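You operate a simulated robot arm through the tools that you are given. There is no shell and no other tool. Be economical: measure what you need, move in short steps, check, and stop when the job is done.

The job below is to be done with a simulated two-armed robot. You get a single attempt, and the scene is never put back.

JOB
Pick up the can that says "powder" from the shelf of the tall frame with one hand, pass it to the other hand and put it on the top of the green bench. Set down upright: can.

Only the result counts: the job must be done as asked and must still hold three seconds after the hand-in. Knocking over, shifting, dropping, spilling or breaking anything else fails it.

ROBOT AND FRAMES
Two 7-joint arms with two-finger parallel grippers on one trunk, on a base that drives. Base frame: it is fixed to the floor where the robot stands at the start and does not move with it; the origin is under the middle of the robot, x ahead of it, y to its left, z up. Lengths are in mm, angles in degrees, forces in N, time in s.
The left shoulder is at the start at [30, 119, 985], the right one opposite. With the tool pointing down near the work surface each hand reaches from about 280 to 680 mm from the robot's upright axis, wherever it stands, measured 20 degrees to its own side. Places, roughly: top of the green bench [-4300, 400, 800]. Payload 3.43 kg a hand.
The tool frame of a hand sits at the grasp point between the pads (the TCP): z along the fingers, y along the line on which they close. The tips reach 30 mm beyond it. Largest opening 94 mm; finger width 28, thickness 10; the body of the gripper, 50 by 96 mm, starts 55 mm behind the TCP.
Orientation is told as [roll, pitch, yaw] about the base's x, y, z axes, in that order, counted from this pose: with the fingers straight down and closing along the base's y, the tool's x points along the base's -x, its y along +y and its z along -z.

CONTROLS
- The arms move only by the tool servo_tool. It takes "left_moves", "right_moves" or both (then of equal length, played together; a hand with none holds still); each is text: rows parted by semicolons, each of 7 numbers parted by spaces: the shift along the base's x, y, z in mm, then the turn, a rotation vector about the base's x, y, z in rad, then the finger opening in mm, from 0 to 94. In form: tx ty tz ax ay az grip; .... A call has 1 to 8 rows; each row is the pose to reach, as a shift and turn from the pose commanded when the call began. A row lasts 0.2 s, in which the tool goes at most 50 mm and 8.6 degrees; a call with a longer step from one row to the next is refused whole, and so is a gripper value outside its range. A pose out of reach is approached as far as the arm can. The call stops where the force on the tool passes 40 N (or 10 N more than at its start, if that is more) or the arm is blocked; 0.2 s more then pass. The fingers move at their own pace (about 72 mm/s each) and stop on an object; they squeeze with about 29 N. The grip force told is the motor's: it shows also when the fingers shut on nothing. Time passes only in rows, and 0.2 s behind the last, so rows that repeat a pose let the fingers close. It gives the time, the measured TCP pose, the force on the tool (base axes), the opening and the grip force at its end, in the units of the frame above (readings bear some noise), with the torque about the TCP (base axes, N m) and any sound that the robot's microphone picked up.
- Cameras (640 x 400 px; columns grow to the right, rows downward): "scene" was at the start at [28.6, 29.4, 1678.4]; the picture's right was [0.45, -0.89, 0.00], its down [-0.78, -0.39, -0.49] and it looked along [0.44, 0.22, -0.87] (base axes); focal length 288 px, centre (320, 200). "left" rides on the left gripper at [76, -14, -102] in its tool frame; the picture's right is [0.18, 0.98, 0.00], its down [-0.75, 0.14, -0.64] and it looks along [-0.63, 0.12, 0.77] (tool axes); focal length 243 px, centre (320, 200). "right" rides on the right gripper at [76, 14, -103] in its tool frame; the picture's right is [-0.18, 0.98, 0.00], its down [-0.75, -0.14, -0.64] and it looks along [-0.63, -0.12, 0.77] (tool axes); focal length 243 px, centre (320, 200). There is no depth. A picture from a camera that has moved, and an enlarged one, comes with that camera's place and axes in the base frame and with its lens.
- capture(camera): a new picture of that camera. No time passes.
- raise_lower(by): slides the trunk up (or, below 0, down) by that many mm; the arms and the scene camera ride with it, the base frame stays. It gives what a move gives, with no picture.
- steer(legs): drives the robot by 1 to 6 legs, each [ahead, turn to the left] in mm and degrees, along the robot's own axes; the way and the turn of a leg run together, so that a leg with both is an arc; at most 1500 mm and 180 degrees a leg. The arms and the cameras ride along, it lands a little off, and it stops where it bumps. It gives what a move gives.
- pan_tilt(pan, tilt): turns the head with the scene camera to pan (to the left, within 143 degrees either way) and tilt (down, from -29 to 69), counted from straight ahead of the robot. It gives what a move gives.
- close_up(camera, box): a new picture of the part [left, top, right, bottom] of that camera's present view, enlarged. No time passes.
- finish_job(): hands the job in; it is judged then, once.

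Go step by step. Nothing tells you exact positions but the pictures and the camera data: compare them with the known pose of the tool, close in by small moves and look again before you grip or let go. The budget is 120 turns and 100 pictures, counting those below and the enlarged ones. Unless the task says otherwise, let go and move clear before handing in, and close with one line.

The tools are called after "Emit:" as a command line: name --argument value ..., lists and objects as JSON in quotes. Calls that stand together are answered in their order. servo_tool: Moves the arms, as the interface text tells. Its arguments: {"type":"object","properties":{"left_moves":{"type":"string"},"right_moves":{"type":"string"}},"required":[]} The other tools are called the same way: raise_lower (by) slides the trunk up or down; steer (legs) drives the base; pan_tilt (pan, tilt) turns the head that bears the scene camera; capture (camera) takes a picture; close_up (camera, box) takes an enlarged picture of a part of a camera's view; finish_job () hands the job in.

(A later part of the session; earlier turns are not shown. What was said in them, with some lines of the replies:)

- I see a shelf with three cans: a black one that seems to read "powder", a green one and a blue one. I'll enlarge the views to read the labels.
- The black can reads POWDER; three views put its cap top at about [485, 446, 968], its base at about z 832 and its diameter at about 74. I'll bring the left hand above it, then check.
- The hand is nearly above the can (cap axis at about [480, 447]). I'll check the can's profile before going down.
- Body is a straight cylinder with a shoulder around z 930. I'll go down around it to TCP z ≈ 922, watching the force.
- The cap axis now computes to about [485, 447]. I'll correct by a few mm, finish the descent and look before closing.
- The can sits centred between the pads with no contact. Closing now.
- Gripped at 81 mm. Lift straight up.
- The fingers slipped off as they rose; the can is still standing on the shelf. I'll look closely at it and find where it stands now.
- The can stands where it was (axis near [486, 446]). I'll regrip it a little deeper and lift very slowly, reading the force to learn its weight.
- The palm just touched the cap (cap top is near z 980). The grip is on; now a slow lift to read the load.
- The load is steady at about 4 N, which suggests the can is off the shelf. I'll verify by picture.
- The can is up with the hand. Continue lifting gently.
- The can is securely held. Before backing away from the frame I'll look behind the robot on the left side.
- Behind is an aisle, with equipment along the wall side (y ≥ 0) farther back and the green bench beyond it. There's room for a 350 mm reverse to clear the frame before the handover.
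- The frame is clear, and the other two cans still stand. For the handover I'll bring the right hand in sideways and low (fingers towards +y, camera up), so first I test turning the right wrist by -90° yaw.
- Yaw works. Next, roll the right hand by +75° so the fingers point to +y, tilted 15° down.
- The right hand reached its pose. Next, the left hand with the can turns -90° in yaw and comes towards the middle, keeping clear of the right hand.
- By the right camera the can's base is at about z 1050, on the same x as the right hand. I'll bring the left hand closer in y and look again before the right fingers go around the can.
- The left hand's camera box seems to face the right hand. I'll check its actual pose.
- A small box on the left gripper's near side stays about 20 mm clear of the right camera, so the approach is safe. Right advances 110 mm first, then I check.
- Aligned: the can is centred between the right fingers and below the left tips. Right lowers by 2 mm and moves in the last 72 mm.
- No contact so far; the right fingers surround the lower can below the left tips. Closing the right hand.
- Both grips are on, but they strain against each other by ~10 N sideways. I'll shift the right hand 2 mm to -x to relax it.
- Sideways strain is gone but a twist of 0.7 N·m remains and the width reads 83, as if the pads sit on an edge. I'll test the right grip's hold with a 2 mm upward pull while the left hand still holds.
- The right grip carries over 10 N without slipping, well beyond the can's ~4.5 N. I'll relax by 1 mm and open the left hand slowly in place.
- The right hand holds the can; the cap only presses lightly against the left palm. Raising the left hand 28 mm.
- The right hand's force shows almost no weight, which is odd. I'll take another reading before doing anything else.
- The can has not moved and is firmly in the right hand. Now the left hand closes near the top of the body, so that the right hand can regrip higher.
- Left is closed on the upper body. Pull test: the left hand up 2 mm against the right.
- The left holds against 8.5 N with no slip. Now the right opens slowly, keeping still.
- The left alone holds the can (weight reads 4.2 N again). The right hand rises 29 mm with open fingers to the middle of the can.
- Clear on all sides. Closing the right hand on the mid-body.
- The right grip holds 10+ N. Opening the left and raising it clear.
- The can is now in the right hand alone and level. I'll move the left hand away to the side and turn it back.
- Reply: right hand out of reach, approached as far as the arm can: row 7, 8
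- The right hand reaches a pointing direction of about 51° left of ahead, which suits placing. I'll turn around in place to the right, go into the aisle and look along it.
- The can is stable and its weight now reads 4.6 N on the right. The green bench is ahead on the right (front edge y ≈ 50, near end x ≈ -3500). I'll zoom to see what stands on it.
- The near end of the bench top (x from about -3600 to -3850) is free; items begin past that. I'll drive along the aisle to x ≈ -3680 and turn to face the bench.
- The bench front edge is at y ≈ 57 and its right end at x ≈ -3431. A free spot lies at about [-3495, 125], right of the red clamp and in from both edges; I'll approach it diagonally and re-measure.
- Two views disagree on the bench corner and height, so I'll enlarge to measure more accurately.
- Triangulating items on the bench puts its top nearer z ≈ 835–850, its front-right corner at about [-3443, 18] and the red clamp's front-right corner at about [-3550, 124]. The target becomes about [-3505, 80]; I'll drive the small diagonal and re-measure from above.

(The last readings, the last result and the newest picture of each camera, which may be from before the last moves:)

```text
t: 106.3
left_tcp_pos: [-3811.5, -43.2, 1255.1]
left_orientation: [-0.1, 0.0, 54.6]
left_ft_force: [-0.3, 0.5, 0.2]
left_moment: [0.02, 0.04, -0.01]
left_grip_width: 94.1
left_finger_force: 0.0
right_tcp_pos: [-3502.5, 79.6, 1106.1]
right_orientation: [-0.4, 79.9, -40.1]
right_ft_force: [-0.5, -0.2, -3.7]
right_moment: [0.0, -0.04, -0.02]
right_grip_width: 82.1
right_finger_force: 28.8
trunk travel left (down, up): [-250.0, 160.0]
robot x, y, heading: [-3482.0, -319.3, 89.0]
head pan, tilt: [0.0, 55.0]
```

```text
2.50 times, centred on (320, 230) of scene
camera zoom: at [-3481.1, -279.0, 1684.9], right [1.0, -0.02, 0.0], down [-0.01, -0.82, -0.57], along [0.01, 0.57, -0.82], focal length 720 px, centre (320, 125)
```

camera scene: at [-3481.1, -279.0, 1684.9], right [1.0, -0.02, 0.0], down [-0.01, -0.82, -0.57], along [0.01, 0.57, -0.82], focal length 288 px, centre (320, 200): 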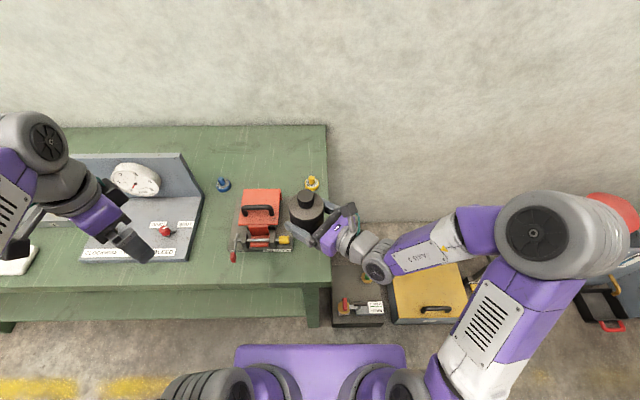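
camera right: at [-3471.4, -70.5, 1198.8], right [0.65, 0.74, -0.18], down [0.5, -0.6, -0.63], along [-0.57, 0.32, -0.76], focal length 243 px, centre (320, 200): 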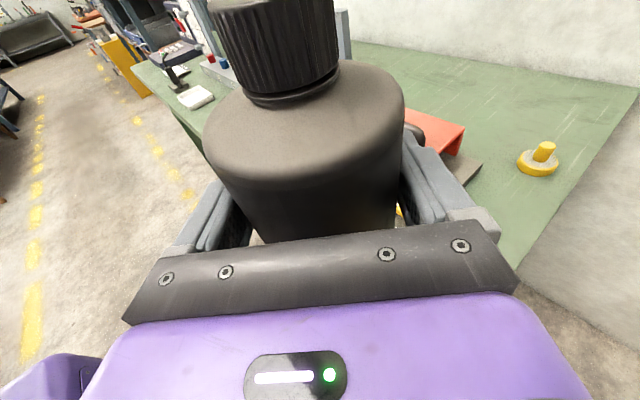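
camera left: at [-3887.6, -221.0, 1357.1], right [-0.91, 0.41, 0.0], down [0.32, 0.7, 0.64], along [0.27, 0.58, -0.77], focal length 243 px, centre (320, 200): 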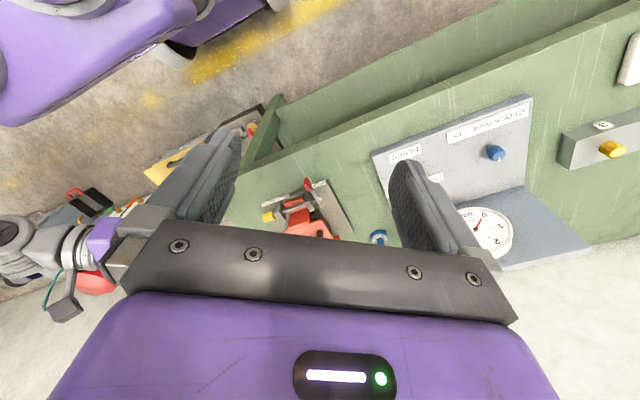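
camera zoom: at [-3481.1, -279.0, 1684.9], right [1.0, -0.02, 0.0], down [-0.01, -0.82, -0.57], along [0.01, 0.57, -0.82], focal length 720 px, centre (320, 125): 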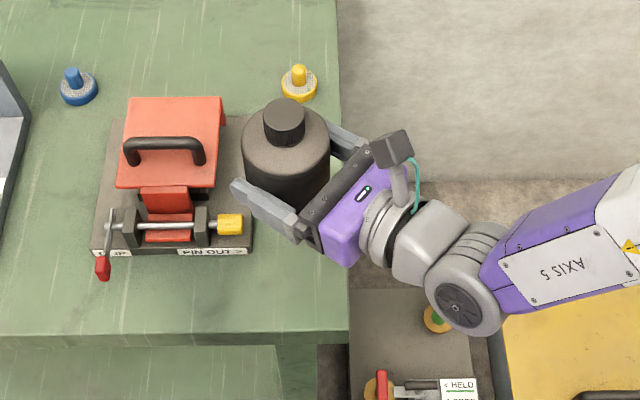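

The view is now clear: the bench's right edge is at x ≈ -3440, its front at y ≈ 7, and the clamp's corner at about [-3559, 108]. The can, at [-3502, 80], is over the free patch; I'll lower the trunk 130 mm.

Emit:
raise_lower --by -130

Emit:
close_up --camera "scene" --box '[220, 150, 420, 310]'

Emit:
capture --camera "scene"

```text
t: 107.9
left_tcp_pos: [-3812.1, -42.8, 1125.5]
left_orientation: [0.0, 0.1, 54.6]
left_ft_force: [0.2, 0.8, 0.6]
left_moment: [-0.02, 0.02, -0.01]
left_grip_width: 93.9
left_finger_force: 0.1
right_tcp_pos: [-3502.9, 78.7, 975.6]
right_orientation: [-0.3, 80.0, -40.1]
right_ft_force: [0.1, 0.3, -3.4]
right_moment: [-0.01, -0.01, -0.05]
right_grip_width: 82.2
right_finger_force: 28.6
trunk travel left (down, up): [-120.0, 290.0]
robot x, y, heading: [-3482.1, -319.8, 89.2]
head pan, tilt: [0.0, 55.0]
```

```text
2.50 times, centred on (320, 230) of scene
camera zoom: at [-3481.3, -279.1, 1555.1], right [1.0, -0.02, 0.0], down [-0.01, -0.82, -0.57], along [0.01, 0.57, -0.82], focal length 720 px, centre (320, 125)
```

zoom: 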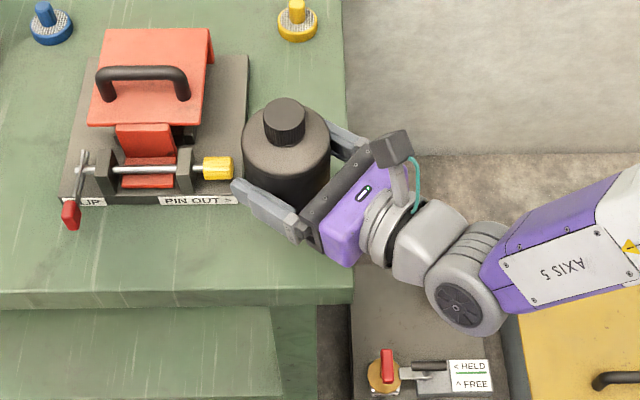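

```text
31 pictures are left
camera scene: at [-3481.3, -279.1, 1555.1], right [1.0, -0.02, 0.0], down [-0.01, -0.82, -0.57], along [0.01, 0.57, -0.82], focal length 288 px, centre (320, 200)
```

scene: 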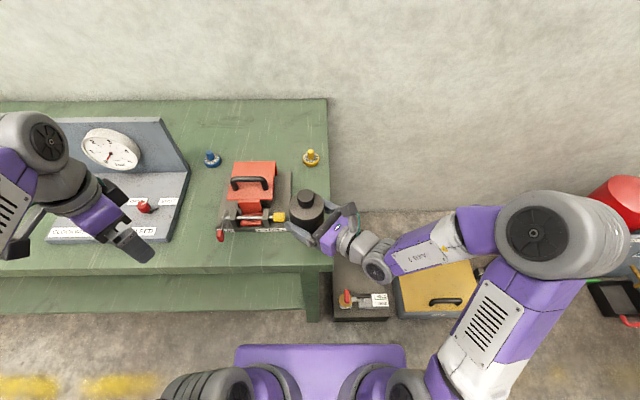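

From the parallax the bench top is at z ≈ 815 ± 15, and the can is well centred over the free patch with ~20 mm or more margins. Lowering 75 mm more by trunk, then by the arm in small steps.

Emit:
raise_lower --by -75

Emit:
close_up --camera "scene" --box '[220, 130, 420, 290]'

Emit:
capture --camera "right"

```text
t: 109.0
left_tcp_pos: [-3810.8, -43.2, 1050.9]
left_orientation: [-0.1, 0.0, 54.5]
left_ft_force: [0.3, 0.9, 0.5]
left_moment: [0.03, 0.0, -0.03]
left_grip_width: 94.1
left_finger_force: 0.0
right_tcp_pos: [-3502.8, 79.6, 904.3]
right_orientation: [1.3, 80.5, -38.6]
right_ft_force: [0.3, 3.4, 22.0]
right_moment: [0.03, 0.1, 0.31]
right_grip_width: 82.6
right_finger_force: 28.8
trunk travel left (down, up): [-45.0, 365.0]
robot x, y, heading: [-3480.7, -322.4, 88.8]
head pan, tilt: [0.0, 55.0]
```

```text
2.50 times, centred on (320, 210) of scene
camera zoom: at [-3481.1, -280.2, 1480.3], right [1.0, -0.02, 0.0], down [-0.01, -0.82, -0.57], along [0.01, 0.57, -0.82], focal length 720 px, centre (320, 175)
```

zoom: 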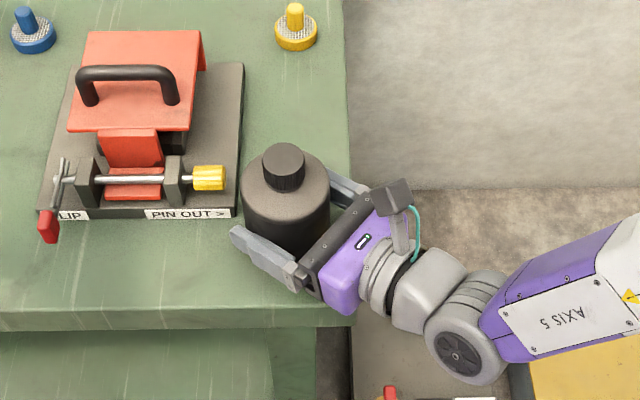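

```text
29 pictures are left
camera right: at [-3426.9, 34.6, 996.6], right [0.65, 0.74, -0.18], down [0.49, -0.59, -0.64], along [-0.57, 0.33, -0.75], focal length 243 px, centre (320, 200)
```

right: 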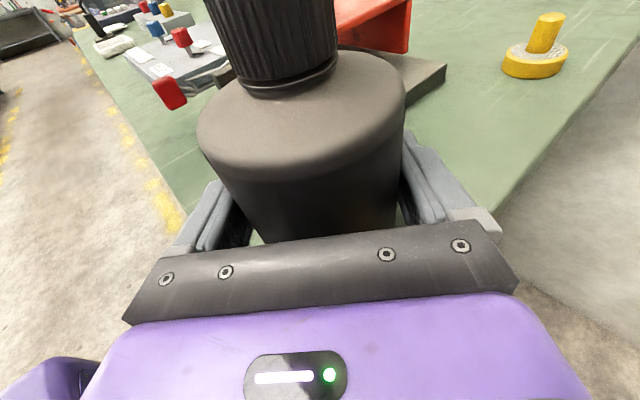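

Contact: 22 N up with almost no moment, so the can's base stands on the bench (top near z 850). I'll ease the pressure by raising the hand command 3 mm, then read.

Emit:
servo_tool --right_moves "0 0 1 0 0 0 0; 0 0 2 0 0 0 0; 0 0 3 0 0 0 0; 0 0 3 0 0 0 0"

Emit:
close_up --camera "right" --box '[120, 0, 540, 262]'

Emit:
capture --camera "left"

```text
t: 110.0
left_tcp_pos: [-3811.3, -44.5, 1050.3]
left_orientation: [0.0, 0.0, 54.6]
left_ft_force: [0.4, -0.2, 0.0]
left_moment: [0.0, 0.01, 0.01]
left_grip_width: 94.0
left_finger_force: 0.2
right_tcp_pos: [-3503.7, 78.5, 902.8]
right_orientation: [-0.6, 79.7, -40.4]
right_ft_force: [-1.9, 3.9, 5.6]
right_moment: [0.56, 0.16, -0.01]
right_grip_width: 81.9
right_finger_force: 28.9
trunk travel left (down, up): [-45.0, 365.0]
robot x, y, heading: [-3477.9, -322.7, 89.0]
head pan, tilt: [0.0, 55.0]
```

```text
1.52 times, centred on (330, 131) of right
camera zoom: at [-3427.0, 35.1, 996.3], right [0.65, 0.73, -0.18], down [0.5, -0.6, -0.63], along [-0.57, 0.32, -0.76], focal length 370 px, centre (305, 305)
```

zoom: 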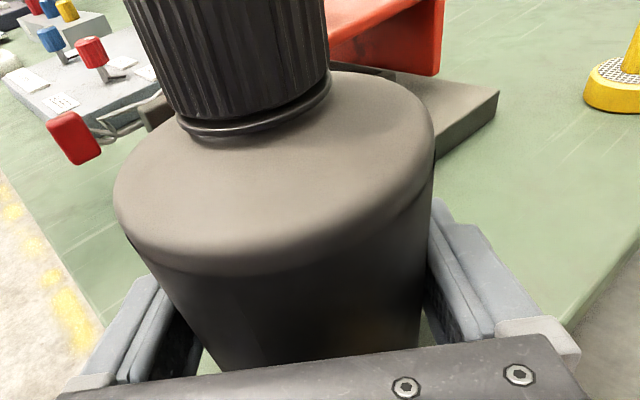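

```text
27 pictures are left
camera left: at [-3844.0, -113.1, 1152.1], right [-0.91, 0.42, 0.0], down [0.32, 0.7, 0.64], along [0.27, 0.58, -0.77], focal length 243 px, centre (320, 200)
```

left: 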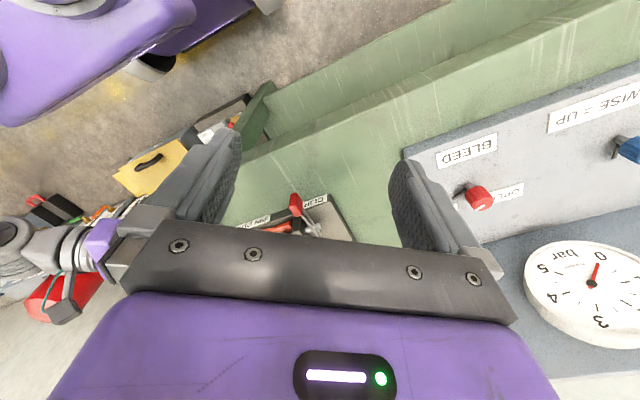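

About 10 N now rests on the bench, so the can is seated. Opening the right fingers slowly, with the hand still.

Emit:
servo_tool --right_moves "0 0 0 0 0 0 78; 0 0 0 0 0 0 81; 0 0 0 0 0 0 83; 0 0 0 0 0 0 85; 0 0 0 0 0 0 88; 0 0 0 0 0 0 91; 0 0 0 0 0 0 94; 0 0 0 0 0 0 94"

Emit:
capture --camera "right"

Emit:
close_up --camera "scene" --box '[220, 130, 420, 290]'

```text
t: 111.8
left_tcp_pos: [-3811.8, -43.6, 1050.6]
left_orientation: [-0.1, 0.0, 54.6]
left_ft_force: [0.1, 0.0, 0.4]
left_moment: [0.01, 0.01, 0.0]
left_grip_width: 93.9
left_finger_force: 0.0
right_tcp_pos: [-3503.4, 79.6, 904.6]
right_orientation: [-0.2, 79.9, -40.2]
right_ft_force: [-0.3, 1.1, -0.3]
right_moment: [0.01, -0.01, 0.0]
right_grip_width: 93.9
right_finger_force: 0.0
trunk travel left (down, up): [-45.0, 365.0]
robot x, y, heading: [-3481.8, -320.8, 89.0]
head pan, tilt: [0.0, 55.0]
```

```text
26 pictures are left
camera right: at [-3427.0, 35.1, 996.9], right [0.65, 0.73, -0.18], down [0.5, -0.6, -0.63], along [-0.57, 0.32, -0.76], focal length 243 px, centre (320, 200)
```

right: 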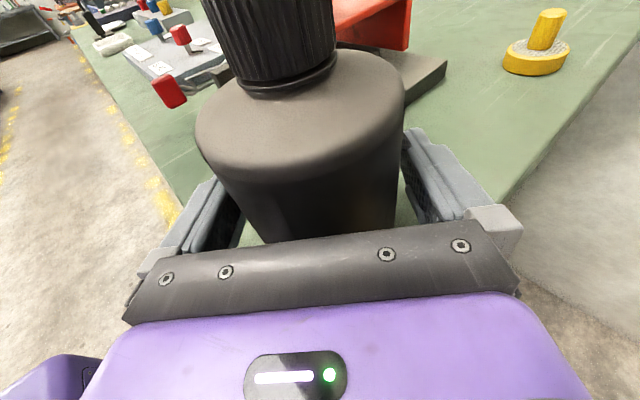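

```text
2.50 times, centred on (320, 210) of scene
camera zoom: at [-3481.3, -279.4, 1479.9], right [1.0, -0.02, 0.0], down [-0.01, -0.82, -0.57], along [0.01, 0.57, -0.82], focal length 720 px, centre (320, 175)
```

zoom: 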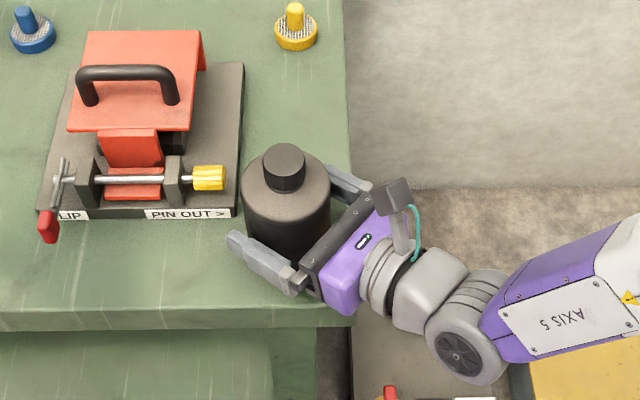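

The can stands freely and no force is left on the hand. Withdrawing straight back along the finger direction.

Emit:
servo_tool --right_moves "6 -5 0 0 0 0 94; 15 -13 0 0 0 0 94; 27 -22 0 0 0 0 94; 40 -34 0 0 0 0 94; 54 -45 0 0 0 0 94; 69 -58 0 0 0 0 94; 84 -71 0 0 0 0 94; 100 -84 0 0 0 0 94"

Emit:
capture --camera "right"

Emit:
close_up --camera "scene" --box '[220, 130, 420, 290]'

```text
t: 113.6
left_tcp_pos: [-3812.6, -42.6, 1050.0]
left_orientation: [-0.1, 0.0, 54.6]
left_ft_force: [0.8, -0.4, 1.3]
left_moment: [0.0, -0.04, -0.01]
left_grip_width: 94.1
left_finger_force: 0.1
right_tcp_pos: [-3372.9, 65.3, 907.5]
right_orientation: [-0.4, 79.9, -40.3]
right_ft_force: [-0.7, -0.1, -0.1]
right_moment: [-0.01, -0.02, -0.01]
right_grip_width: 94.1
right_finger_force: 0.0
right hand out of reach, approached as far as the arm can: row 1, 2, 3, 4, 5, 6, 7, 8
trunk travel left (down, up): [-45.0, 365.0]
robot x, y, heading: [-3480.9, -320.6, 89.4]
head pan, tilt: [0.0, 55.0]
```

```text
24 pictures are left
camera right: at [-3296.5, 20.6, 1001.5], right [0.65, 0.73, -0.18], down [0.5, -0.6, -0.63], along [-0.57, 0.32, -0.76], focal length 243 px, centre (320, 200)
```

right: 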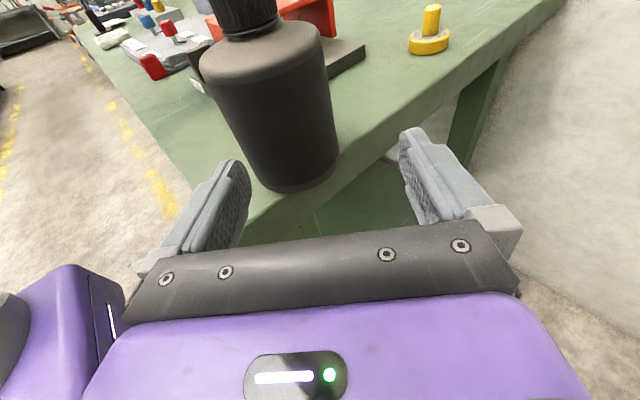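

```text
2.50 times, centred on (320, 210) of scene
camera zoom: at [-3480.8, -279.9, 1480.0], right [1.0, -0.02, 0.0], down [-0.01, -0.82, -0.57], along [0.01, 0.57, -0.82], focal length 720 px, centre (320, 175)
```

zoom: 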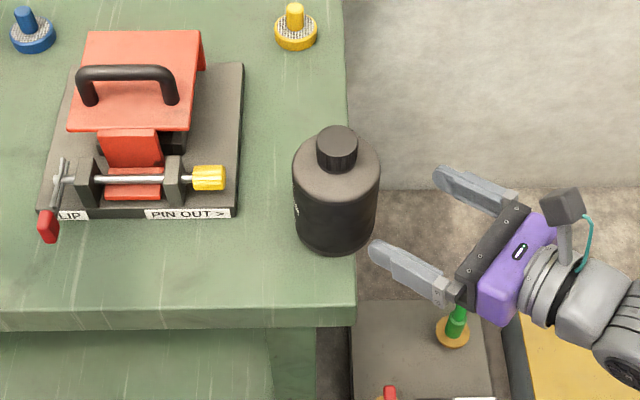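

The arm drifted sideways at its reach limit and dragged the can towards the right edge: it is upright but overhangs a bit at about [-3458, 85]. I'll first move the hand away to +x while turning it to point along -x, then re-approach and bring the can back inward.

Emit:
servo_tool --right_moves "30 0 0 0 0 0 94; 60 0 0 0 0 0.05 94; 85 5 0 0 0 0.15 94; 100 10 0 0 0 0.28 94; 105 20 0 0 0 0.40 94; 110 30 0 0 0 0.52 94; 110 40 0 0 0 0.62 94; 110 50 0 0 0 0.70 94"

Emit:
capture --camera "scene"

Emit:
capture --camera "right"

```text
t: 115.4
left_tcp_pos: [-3812.9, -42.7, 1049.1]
left_orientation: [0.0, 0.0, 54.6]
left_ft_force: [-0.3, -0.2, 0.2]
left_moment: [0.0, 0.0, 0.01]
left_grip_width: 94.0
left_finger_force: 0.1
right_tcp_pos: [-3264.4, 116.7, 911.1]
right_orientation: [-0.6, 79.9, -0.2]
right_ft_force: [0.1, -0.3, -1.0]
right_moment: [0.01, 0.03, -0.01]
right_grip_width: 94.0
right_finger_force: 0.1
trunk travel left (down, up): [-45.0, 365.0]
robot x, y, heading: [-3481.5, -318.0, 88.9]
head pan, tilt: [0.0, 55.0]
```

```text
22 pictures are left
camera scene: at [-3481.3, -279.0, 1479.9], right [1.0, -0.02, 0.0], down [-0.01, -0.82, -0.57], along [0.01, 0.57, -0.82], focal length 288 px, centre (320, 200)
```

scene: 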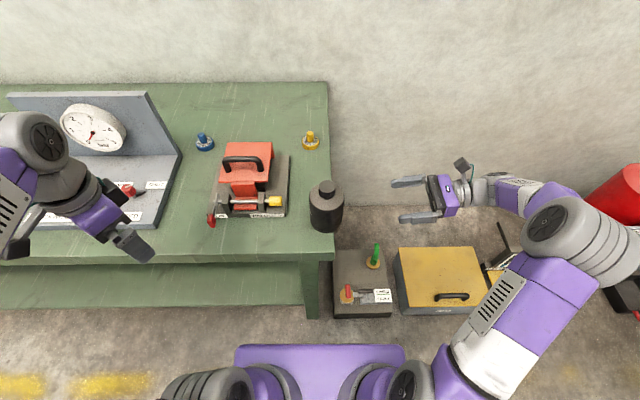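

```text
21 pictures are left
camera right: at [-3176.7, 132.6, 1003.0], right [0.03, 0.98, -0.18], down [0.77, -0.14, -0.63], along [-0.64, -0.12, -0.76], focal length 243 px, centre (320, 200)
```

right: 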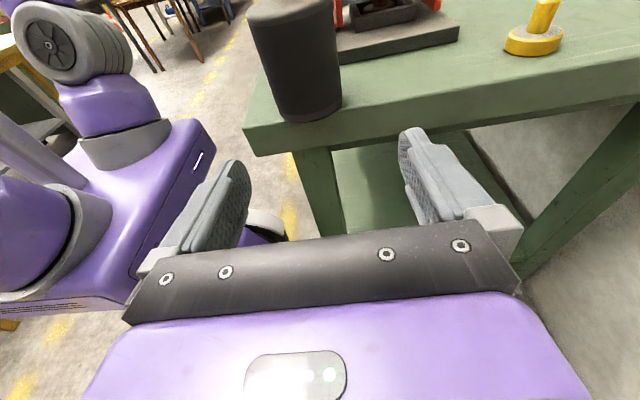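

The hand now points along -x and is clear; the can's axis is at about [-3462, 103]. I'll align in y and approach half way.

Emit:
servo_tool --right_moves "-15 -6 -3 0 0 0 94; -35 -14 -5 0 0 0 94; -55 -14 -5 0 0 0 94; -75 -14 -5 0 0 0 94; -90 -14 -5 0 0 0 94; -100 -14 -5 0 0 0 94; -100 -14 -5 0 0 0 94"

Emit:
capture --camera "right"

Emit:
close_up --camera "scene" --box '[260, 130, 460, 270]'

```text
t: 117.0
left_tcp_pos: [-3811.1, -42.6, 1049.3]
left_orientation: [0.0, 0.0, 54.5]
left_ft_force: [-1.0, 0.1, 0.4]
left_moment: [0.0, -0.01, 0.04]
left_grip_width: 94.0
left_finger_force: 0.1
right_tcp_pos: [-3363.9, 104.1, 904.5]
right_orientation: [-0.2, 79.9, -0.1]
right_ft_force: [-0.2, 0.2, -0.3]
right_moment: [0.0, -0.01, -0.04]
right_grip_width: 93.9
right_finger_force: 0.0
trunk travel left (down, up): [-45.0, 365.0]
robot x, y, heading: [-3480.2, -317.4, 89.2]
head pan, tilt: [0.0, 55.0]
```

```text
20 pictures are left
camera right: at [-3275.8, 120.7, 998.0], right [0.03, 0.98, -0.18], down [0.76, -0.14, -0.63], along [-0.64, -0.12, -0.76], focal length 243 px, centre (320, 200)
```

right: 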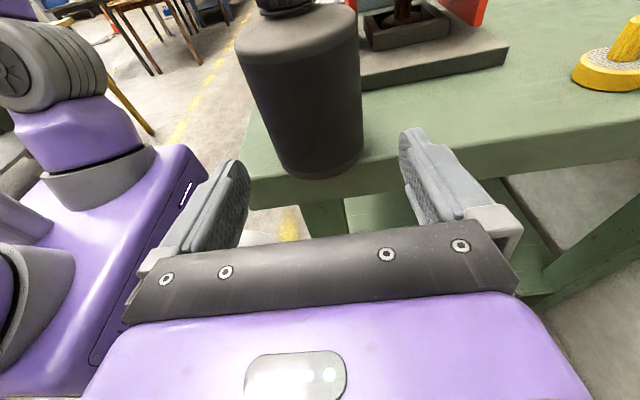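

```text
2.86 times, centred on (360, 200) of scene
camera zoom: at [-3481.3, -279.4, 1479.9], right [1.0, -0.02, 0.0], down [-0.01, -0.82, -0.57], along [0.01, 0.57, -0.82], focal length 823 px, centre (206, 200)
```

zoom: 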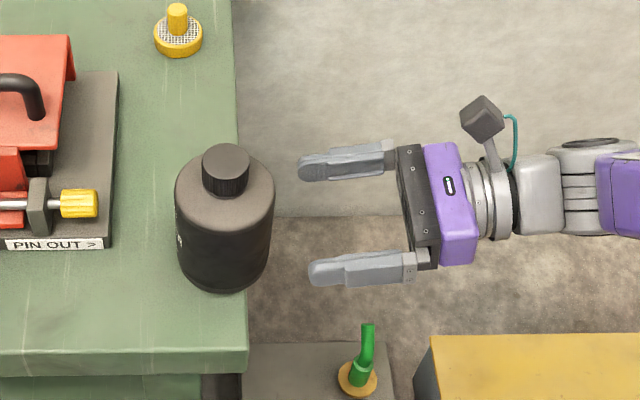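

Nearly aligned (can axis y ≈ 101). Moving in the last 100 mm with a 3 mm correction.

Emit:
servo_tool --right_moves "-12 -3 0 0 0 0 94; -28 -3 0 0 0 0 94; -45 -3 0 0 0 0 94; -60 -3 0 0 0 0 94; -75 -3 0 0 0 0 94; -88 -3 0 0 0 0 94; -97 -3 0 0 0 0 94; -100 -3 0 0 0 0 94"

Emit:
capture --camera "right"

Emit:
close_up --camera "scene" --box '[220, 130, 420, 270]'

```text
t: 118.8
left_tcp_pos: [-3812.7, -43.7, 1049.7]
left_orientation: [0.0, 0.0, 54.5]
left_ft_force: [0.1, 0.2, 0.1]
left_moment: [0.0, 0.03, 0.0]
left_grip_width: 94.0
left_finger_force: 0.0
right_tcp_pos: [-3462.7, 100.4, 904.7]
right_orientation: [-0.2, 79.9, 0.0]
right_ft_force: [0.1, 0.2, 0.0]
right_moment: [0.0, 0.0, 0.0]
right_grip_width: 93.9
right_finger_force: 0.0
trunk travel left (down, up): [-45.0, 365.0]
robot x, y, heading: [-3482.4, -323.1, 88.7]
head pan, tilt: [0.0, 55.0]
```

```text
18 pictures are left
camera right: at [-3375.7, 116.7, 997.7], right [0.03, 0.98, -0.18], down [0.76, -0.14, -0.63], along [-0.64, -0.12, -0.76], focal length 243 px, centre (320, 200)
```

right: 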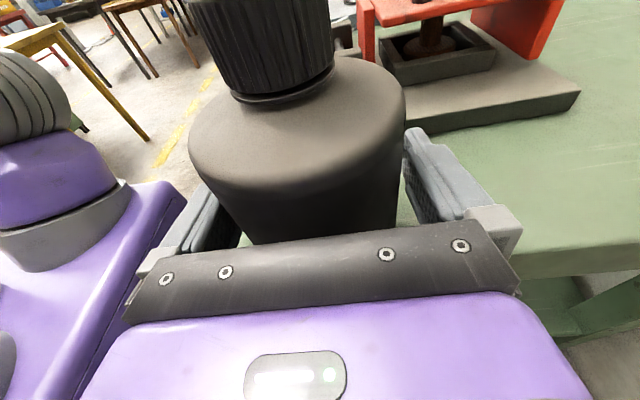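

```text
2.86 times, centred on (320, 200) of scene
camera zoom: at [-3481.3, -279.4, 1479.9], right [1.0, -0.02, 0.0], down [-0.01, -0.82, -0.57], along [0.01, 0.57, -0.82], focal length 823 px, centre (320, 200)
```

zoom: 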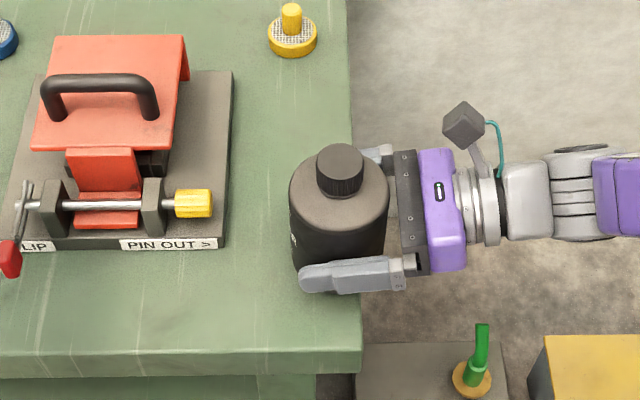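

No contact, and the can is between the fingers. Closing, then a gentle small lift.

Emit:
servo_tool --right_moves "0 0 0 0 0 0 88; 0 0 0 0 0 0 84; 0 0 0 0 0 0 60; 0 0 0 0 0 0 30; 0 0 0 0 0 0 0; 0 0 0 0 0 0 0; 0 0 0 0 0 0 0; 0 0 0 0 0 0 0"

Emit:
servo_tool --right_moves "0 0 2 0 0 0 0; 0 0 4 0 0 0 0; 0 0 6 0 0 0 0; 0 0 8 0 0 0 0; 0 0 8 0 0 0 0"

```text
t: 120.6
left_tcp_pos: [-3812.8, -44.1, 1048.7]
left_orientation: [0.0, 0.0, 54.7]
left_ft_force: [-0.8, 0.1, -0.2]
left_moment: [-0.03, 0.01, 0.04]
left_grip_width: 94.0
left_finger_force: 0.0
right_tcp_pos: [-3462.3, 100.1, 905.5]
right_orientation: [-0.3, 80.0, 0.2]
right_ft_force: [-1.2, -1.9, 1.0]
right_moment: [0.08, 0.08, 0.02]
right_grip_width: 82.8
right_finger_force: 29.4
trunk travel left (down, up): [-45.0, 365.0]
robot x, y, heading: [-3480.4, -318.2, 89.3]
head pan, tilt: [0.0, 55.0]
```

```text
t: 121.8
left_tcp_pos: [-3812.9, -42.8, 1050.3]
left_orientation: [0.0, 0.1, 54.5]
left_ft_force: [-0.6, 0.2, -0.1]
left_moment: [0.02, 0.02, 0.04]
left_grip_width: 93.8
left_finger_force: 0.0
right_tcp_pos: [-3461.6, 100.5, 912.7]
right_orientation: [-0.2, 79.9, 0.0]
right_ft_force: [0.5, 0.4, -4.6]
right_moment: [0.02, 0.03, 0.01]
right_grip_width: 82.9
right_finger_force: 28.9
trunk travel left (down, up): [-45.0, 365.0]
robot x, y, heading: [-3483.7, -322.8, 88.9]
head pan, tilt: [0.0, 55.0]
```

Lifted (4.6 N of weight on the hand). Moving it inward by 38 mm in -x and 12 mm in -y, then down slowly.

Emit:
servo_tool --right_moves "-3 -1 0 0 0 0 0; -9 -3 0 0 0 0 0; -16 -5 0 0 0 0 0; -23 -7 0 0 0 0 0; -30 -10 0 0 0 0 0; -36 -12 0 0 0 0 0; -38 -12 0 0 0 0 0; -38 -12 0 0 0 0 0"

Emit:
servo_tool --right_moves "0 0 -2 0 0 0 0; 0 0 -4 0 0 0 0; 0 0 -6 0 0 0 0; 0 0 -7 0 0 0 0; 0 0 -7 0 0 0 0"

Emit:
close_up --camera "scene" --box '[220, 130, 420, 270]'

```text
t: 123.6
left_tcp_pos: [-3812.7, -42.7, 1048.7]
left_orientation: [0.1, 0.1, 54.6]
left_ft_force: [0.2, 0.5, -0.8]
left_moment: [0.02, 0.03, 0.01]
left_grip_width: 93.9
left_finger_force: 0.0
right_tcp_pos: [-3500.3, 88.6, 911.8]
right_orientation: [-0.4, 79.9, 0.0]
right_ft_force: [-0.2, 0.3, -4.7]
right_moment: [0.03, -0.01, 0.03]
right_grip_width: 82.8
right_finger_force: 28.8
trunk travel left (down, up): [-45.0, 365.0]
robot x, y, heading: [-3479.5, -319.3, 89.1]
head pan, tilt: [0.0, 55.0]
```

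```text
t: 124.8
left_tcp_pos: [-3811.5, -43.5, 1048.8]
left_orientation: [0.0, 0.0, 54.6]
left_ft_force: [0.4, 0.3, -0.3]
left_moment: [-0.03, -0.04, 0.02]
left_grip_width: 93.9
left_finger_force: 0.0
right_tcp_pos: [-3501.8, 88.3, 903.7]
right_orientation: [-0.2, 79.8, 0.0]
right_ft_force: [0.6, -0.3, -3.4]
right_moment: [0.02, -0.02, 0.01]
right_grip_width: 82.9
right_finger_force: 29.5
trunk travel left (down, up): [-45.0, 365.0]
robot x, y, heading: [-3478.2, -321.8, 89.0]
head pan, tilt: [0.0, 55.0]
```

```text
2.86 times, centred on (320, 200) of scene
camera zoom: at [-3481.3, -279.2, 1479.9], right [1.0, -0.02, 0.0], down [-0.01, -0.82, -0.57], along [0.01, 0.57, -0.82], focal length 823 px, centre (320, 200)
```

zoom: 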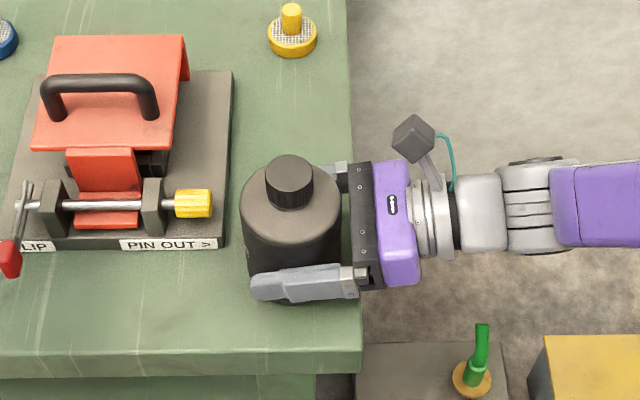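

Good position, and about to touch down. Lowering 2–3 mm more until the bench takes the weight.

Emit:
servo_tool --right_moves "0 0 -1 0 0 0 0; 0 0 -2 0 0 0 0; 0 0 -2 0 0 0 0"

```text
t: 125.6
left_tcp_pos: [-3812.7, -43.7, 1048.5]
left_orientation: [0.0, -0.1, 54.7]
left_ft_force: [-0.4, -0.5, -0.2]
left_moment: [-0.01, 0.0, 0.01]
left_grip_width: 94.1
left_finger_force: 0.1
right_tcp_pos: [-3500.9, 89.0, 904.3]
right_orientation: [0.6, 80.1, 1.0]
right_ft_force: [2.9, -1.0, 14.6]
right_moment: [0.07, -0.4, 0.15]
right_grip_width: 82.7
right_finger_force: 29.1
trunk travel left (down, up): [-45.0, 365.0]
robot x, y, heading: [-3479.8, -323.5, 89.0]
head pan, tilt: [0.0, 55.0]
```

The can is seated. Easing 1 mm and opening slowly.

Emit:
servo_tool --right_moves "0 0 1 0 0 0 0; 0 0 1 0 0 0 79; 0 0 1 0 0 0 82; 0 0 1 0 0 0 85; 0 0 1 0 0 0 88; 0 0 1 0 0 0 91; 0 0 1 0 0 0 94; 0 0 1 0 0 0 94"

Emit:
capture --camera "right"

```text
t: 127.4
left_tcp_pos: [-3812.3, -42.8, 1051.0]
left_orientation: [0.0, 0.0, 54.6]
left_ft_force: [0.7, 0.1, 0.5]
left_moment: [-0.04, -0.01, -0.02]
left_grip_width: 93.9
left_finger_force: 0.1
right_tcp_pos: [-3501.1, 88.5, 902.1]
right_orientation: [-0.2, 79.9, 0.2]
right_ft_force: [-0.1, 0.5, -0.7]
right_moment: [0.01, 0.04, 0.0]
right_grip_width: 94.1
right_finger_force: 0.1
trunk travel left (down, up): [-45.0, 365.0]
robot x, y, heading: [-3481.9, -315.7, 89.1]
head pan, tilt: [0.0, 55.0]
```

```text
15 pictures are left
camera right: at [-3414.1, 105.0, 996.7], right [0.03, 0.98, -0.18], down [0.76, -0.14, -0.63], along [-0.64, -0.12, -0.76], focal length 243 px, centre (320, 200)
```

right: 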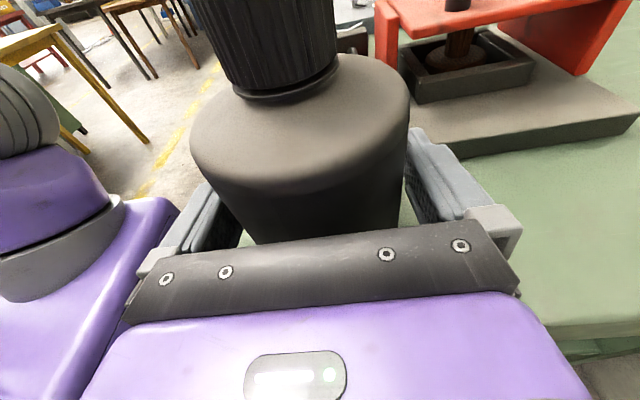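

Released with no force. Withdrawing along +x, first a short stretch to confirm the path is straight.

Emit:
servo_tool --right_moves "4 0 0 0 0 0 94; 10 0 0 0 0 0 94; 16 0 0 0 0 0 94; 20 0 0 0 0 0 94"

Emit:
close_up --camera "scene" --box '[220, 130, 420, 270]'

```text
t: 128.4
left_tcp_pos: [-3812.6, -43.5, 1049.4]
left_orientation: [0.0, 0.1, 54.6]
left_ft_force: [0.4, 0.4, -0.4]
left_moment: [0.01, 0.04, -0.02]
left_grip_width: 93.9
left_finger_force: 0.1
right_tcp_pos: [-3480.5, 89.3, 904.4]
right_orientation: [-0.4, 79.9, -0.1]
right_ft_force: [0.5, 0.1, 0.0]
right_moment: [-0.03, -0.01, -0.01]
right_grip_width: 94.3
right_finger_force: 0.1
trunk travel left (down, up): [-45.0, 365.0]
robot x, y, heading: [-3482.3, -322.2, 88.8]
head pan, tilt: [0.0, 55.0]
```

```text
2.86 times, centred on (320, 200) of scene
camera zoom: at [-3481.3, -279.4, 1479.9], right [1.0, -0.02, 0.0], down [-0.01, -0.82, -0.57], along [0.01, 0.57, -0.82], focal length 823 px, centre (320, 200)
```

zoom: 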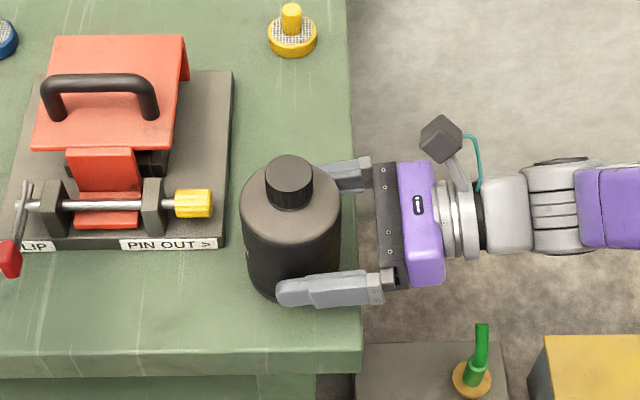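

The can stays put as the hand slides back in a straight line. Continuing the withdrawal.

Emit:
servo_tool --right_moves "12 0 0 0 0 0 94; 28 0 0 0 0 0 94; 44 0 0 0 0 0 94; 60 0 0 0 0 0 94; 78 0 0 0 0 0 94; 98 0 0 0 0 0 94; 120 0 0 0 0 0 94; 140 0 0 0 0 0 94"

Emit:
capture --camera "scene"

Emit:
capture --camera "right"

```text
t: 130.2
left_tcp_pos: [-3811.1, -43.2, 1049.6]
left_orientation: [0.0, -0.1, 54.6]
left_ft_force: [0.0, 0.3, -0.1]
left_moment: [0.0, 0.01, -0.02]
left_grip_width: 94.1
left_finger_force: 0.1
right_tcp_pos: [-3342.2, 89.4, 904.8]
right_orientation: [-0.2, 79.9, 0.1]
right_ft_force: [0.5, -0.4, 0.3]
right_moment: [-0.01, -0.01, 0.0]
right_grip_width: 94.0
right_finger_force: 0.0
trunk travel left (down, up): [-45.0, 365.0]
robot x, y, heading: [-3480.1, -322.5, 88.8]
head pan, tilt: [0.0, 55.0]
```

```text
13 pictures are left
camera scene: at [-3481.1, -279.4, 1479.9], right [1.0, -0.02, 0.0], down [-0.01, -0.82, -0.57], along [0.01, 0.57, -0.82], focal length 288 px, centre (320, 200)
```

scene: 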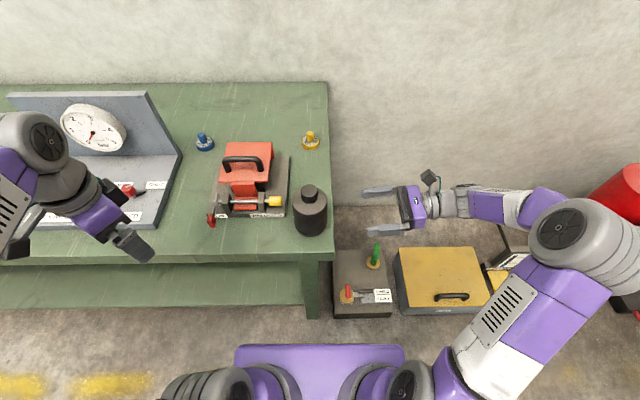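

```text
12 pictures are left
camera right: at [-3254.2, 104.3, 998.2], right [0.03, 0.98, -0.18], down [0.76, -0.14, -0.63], along [-0.64, -0.12, -0.76], focal length 243 px, centre (320, 200)
```

right: 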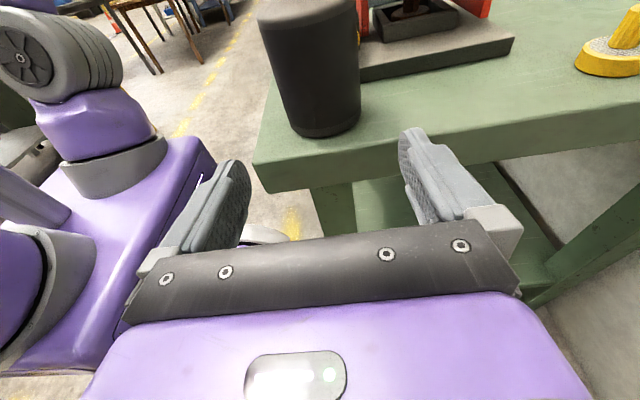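

The can stands upright on the bench top, fully inside the edges and clear of the clamp, and both hands are clear and empty. Handing in.

Emit:
finish_job

```text
The job is handed in.
```

I picked up the powder can with the left hand and passed it to the right. It now stands upright on the green bench top, clear of the edges and the other items, and nothing else was moved.
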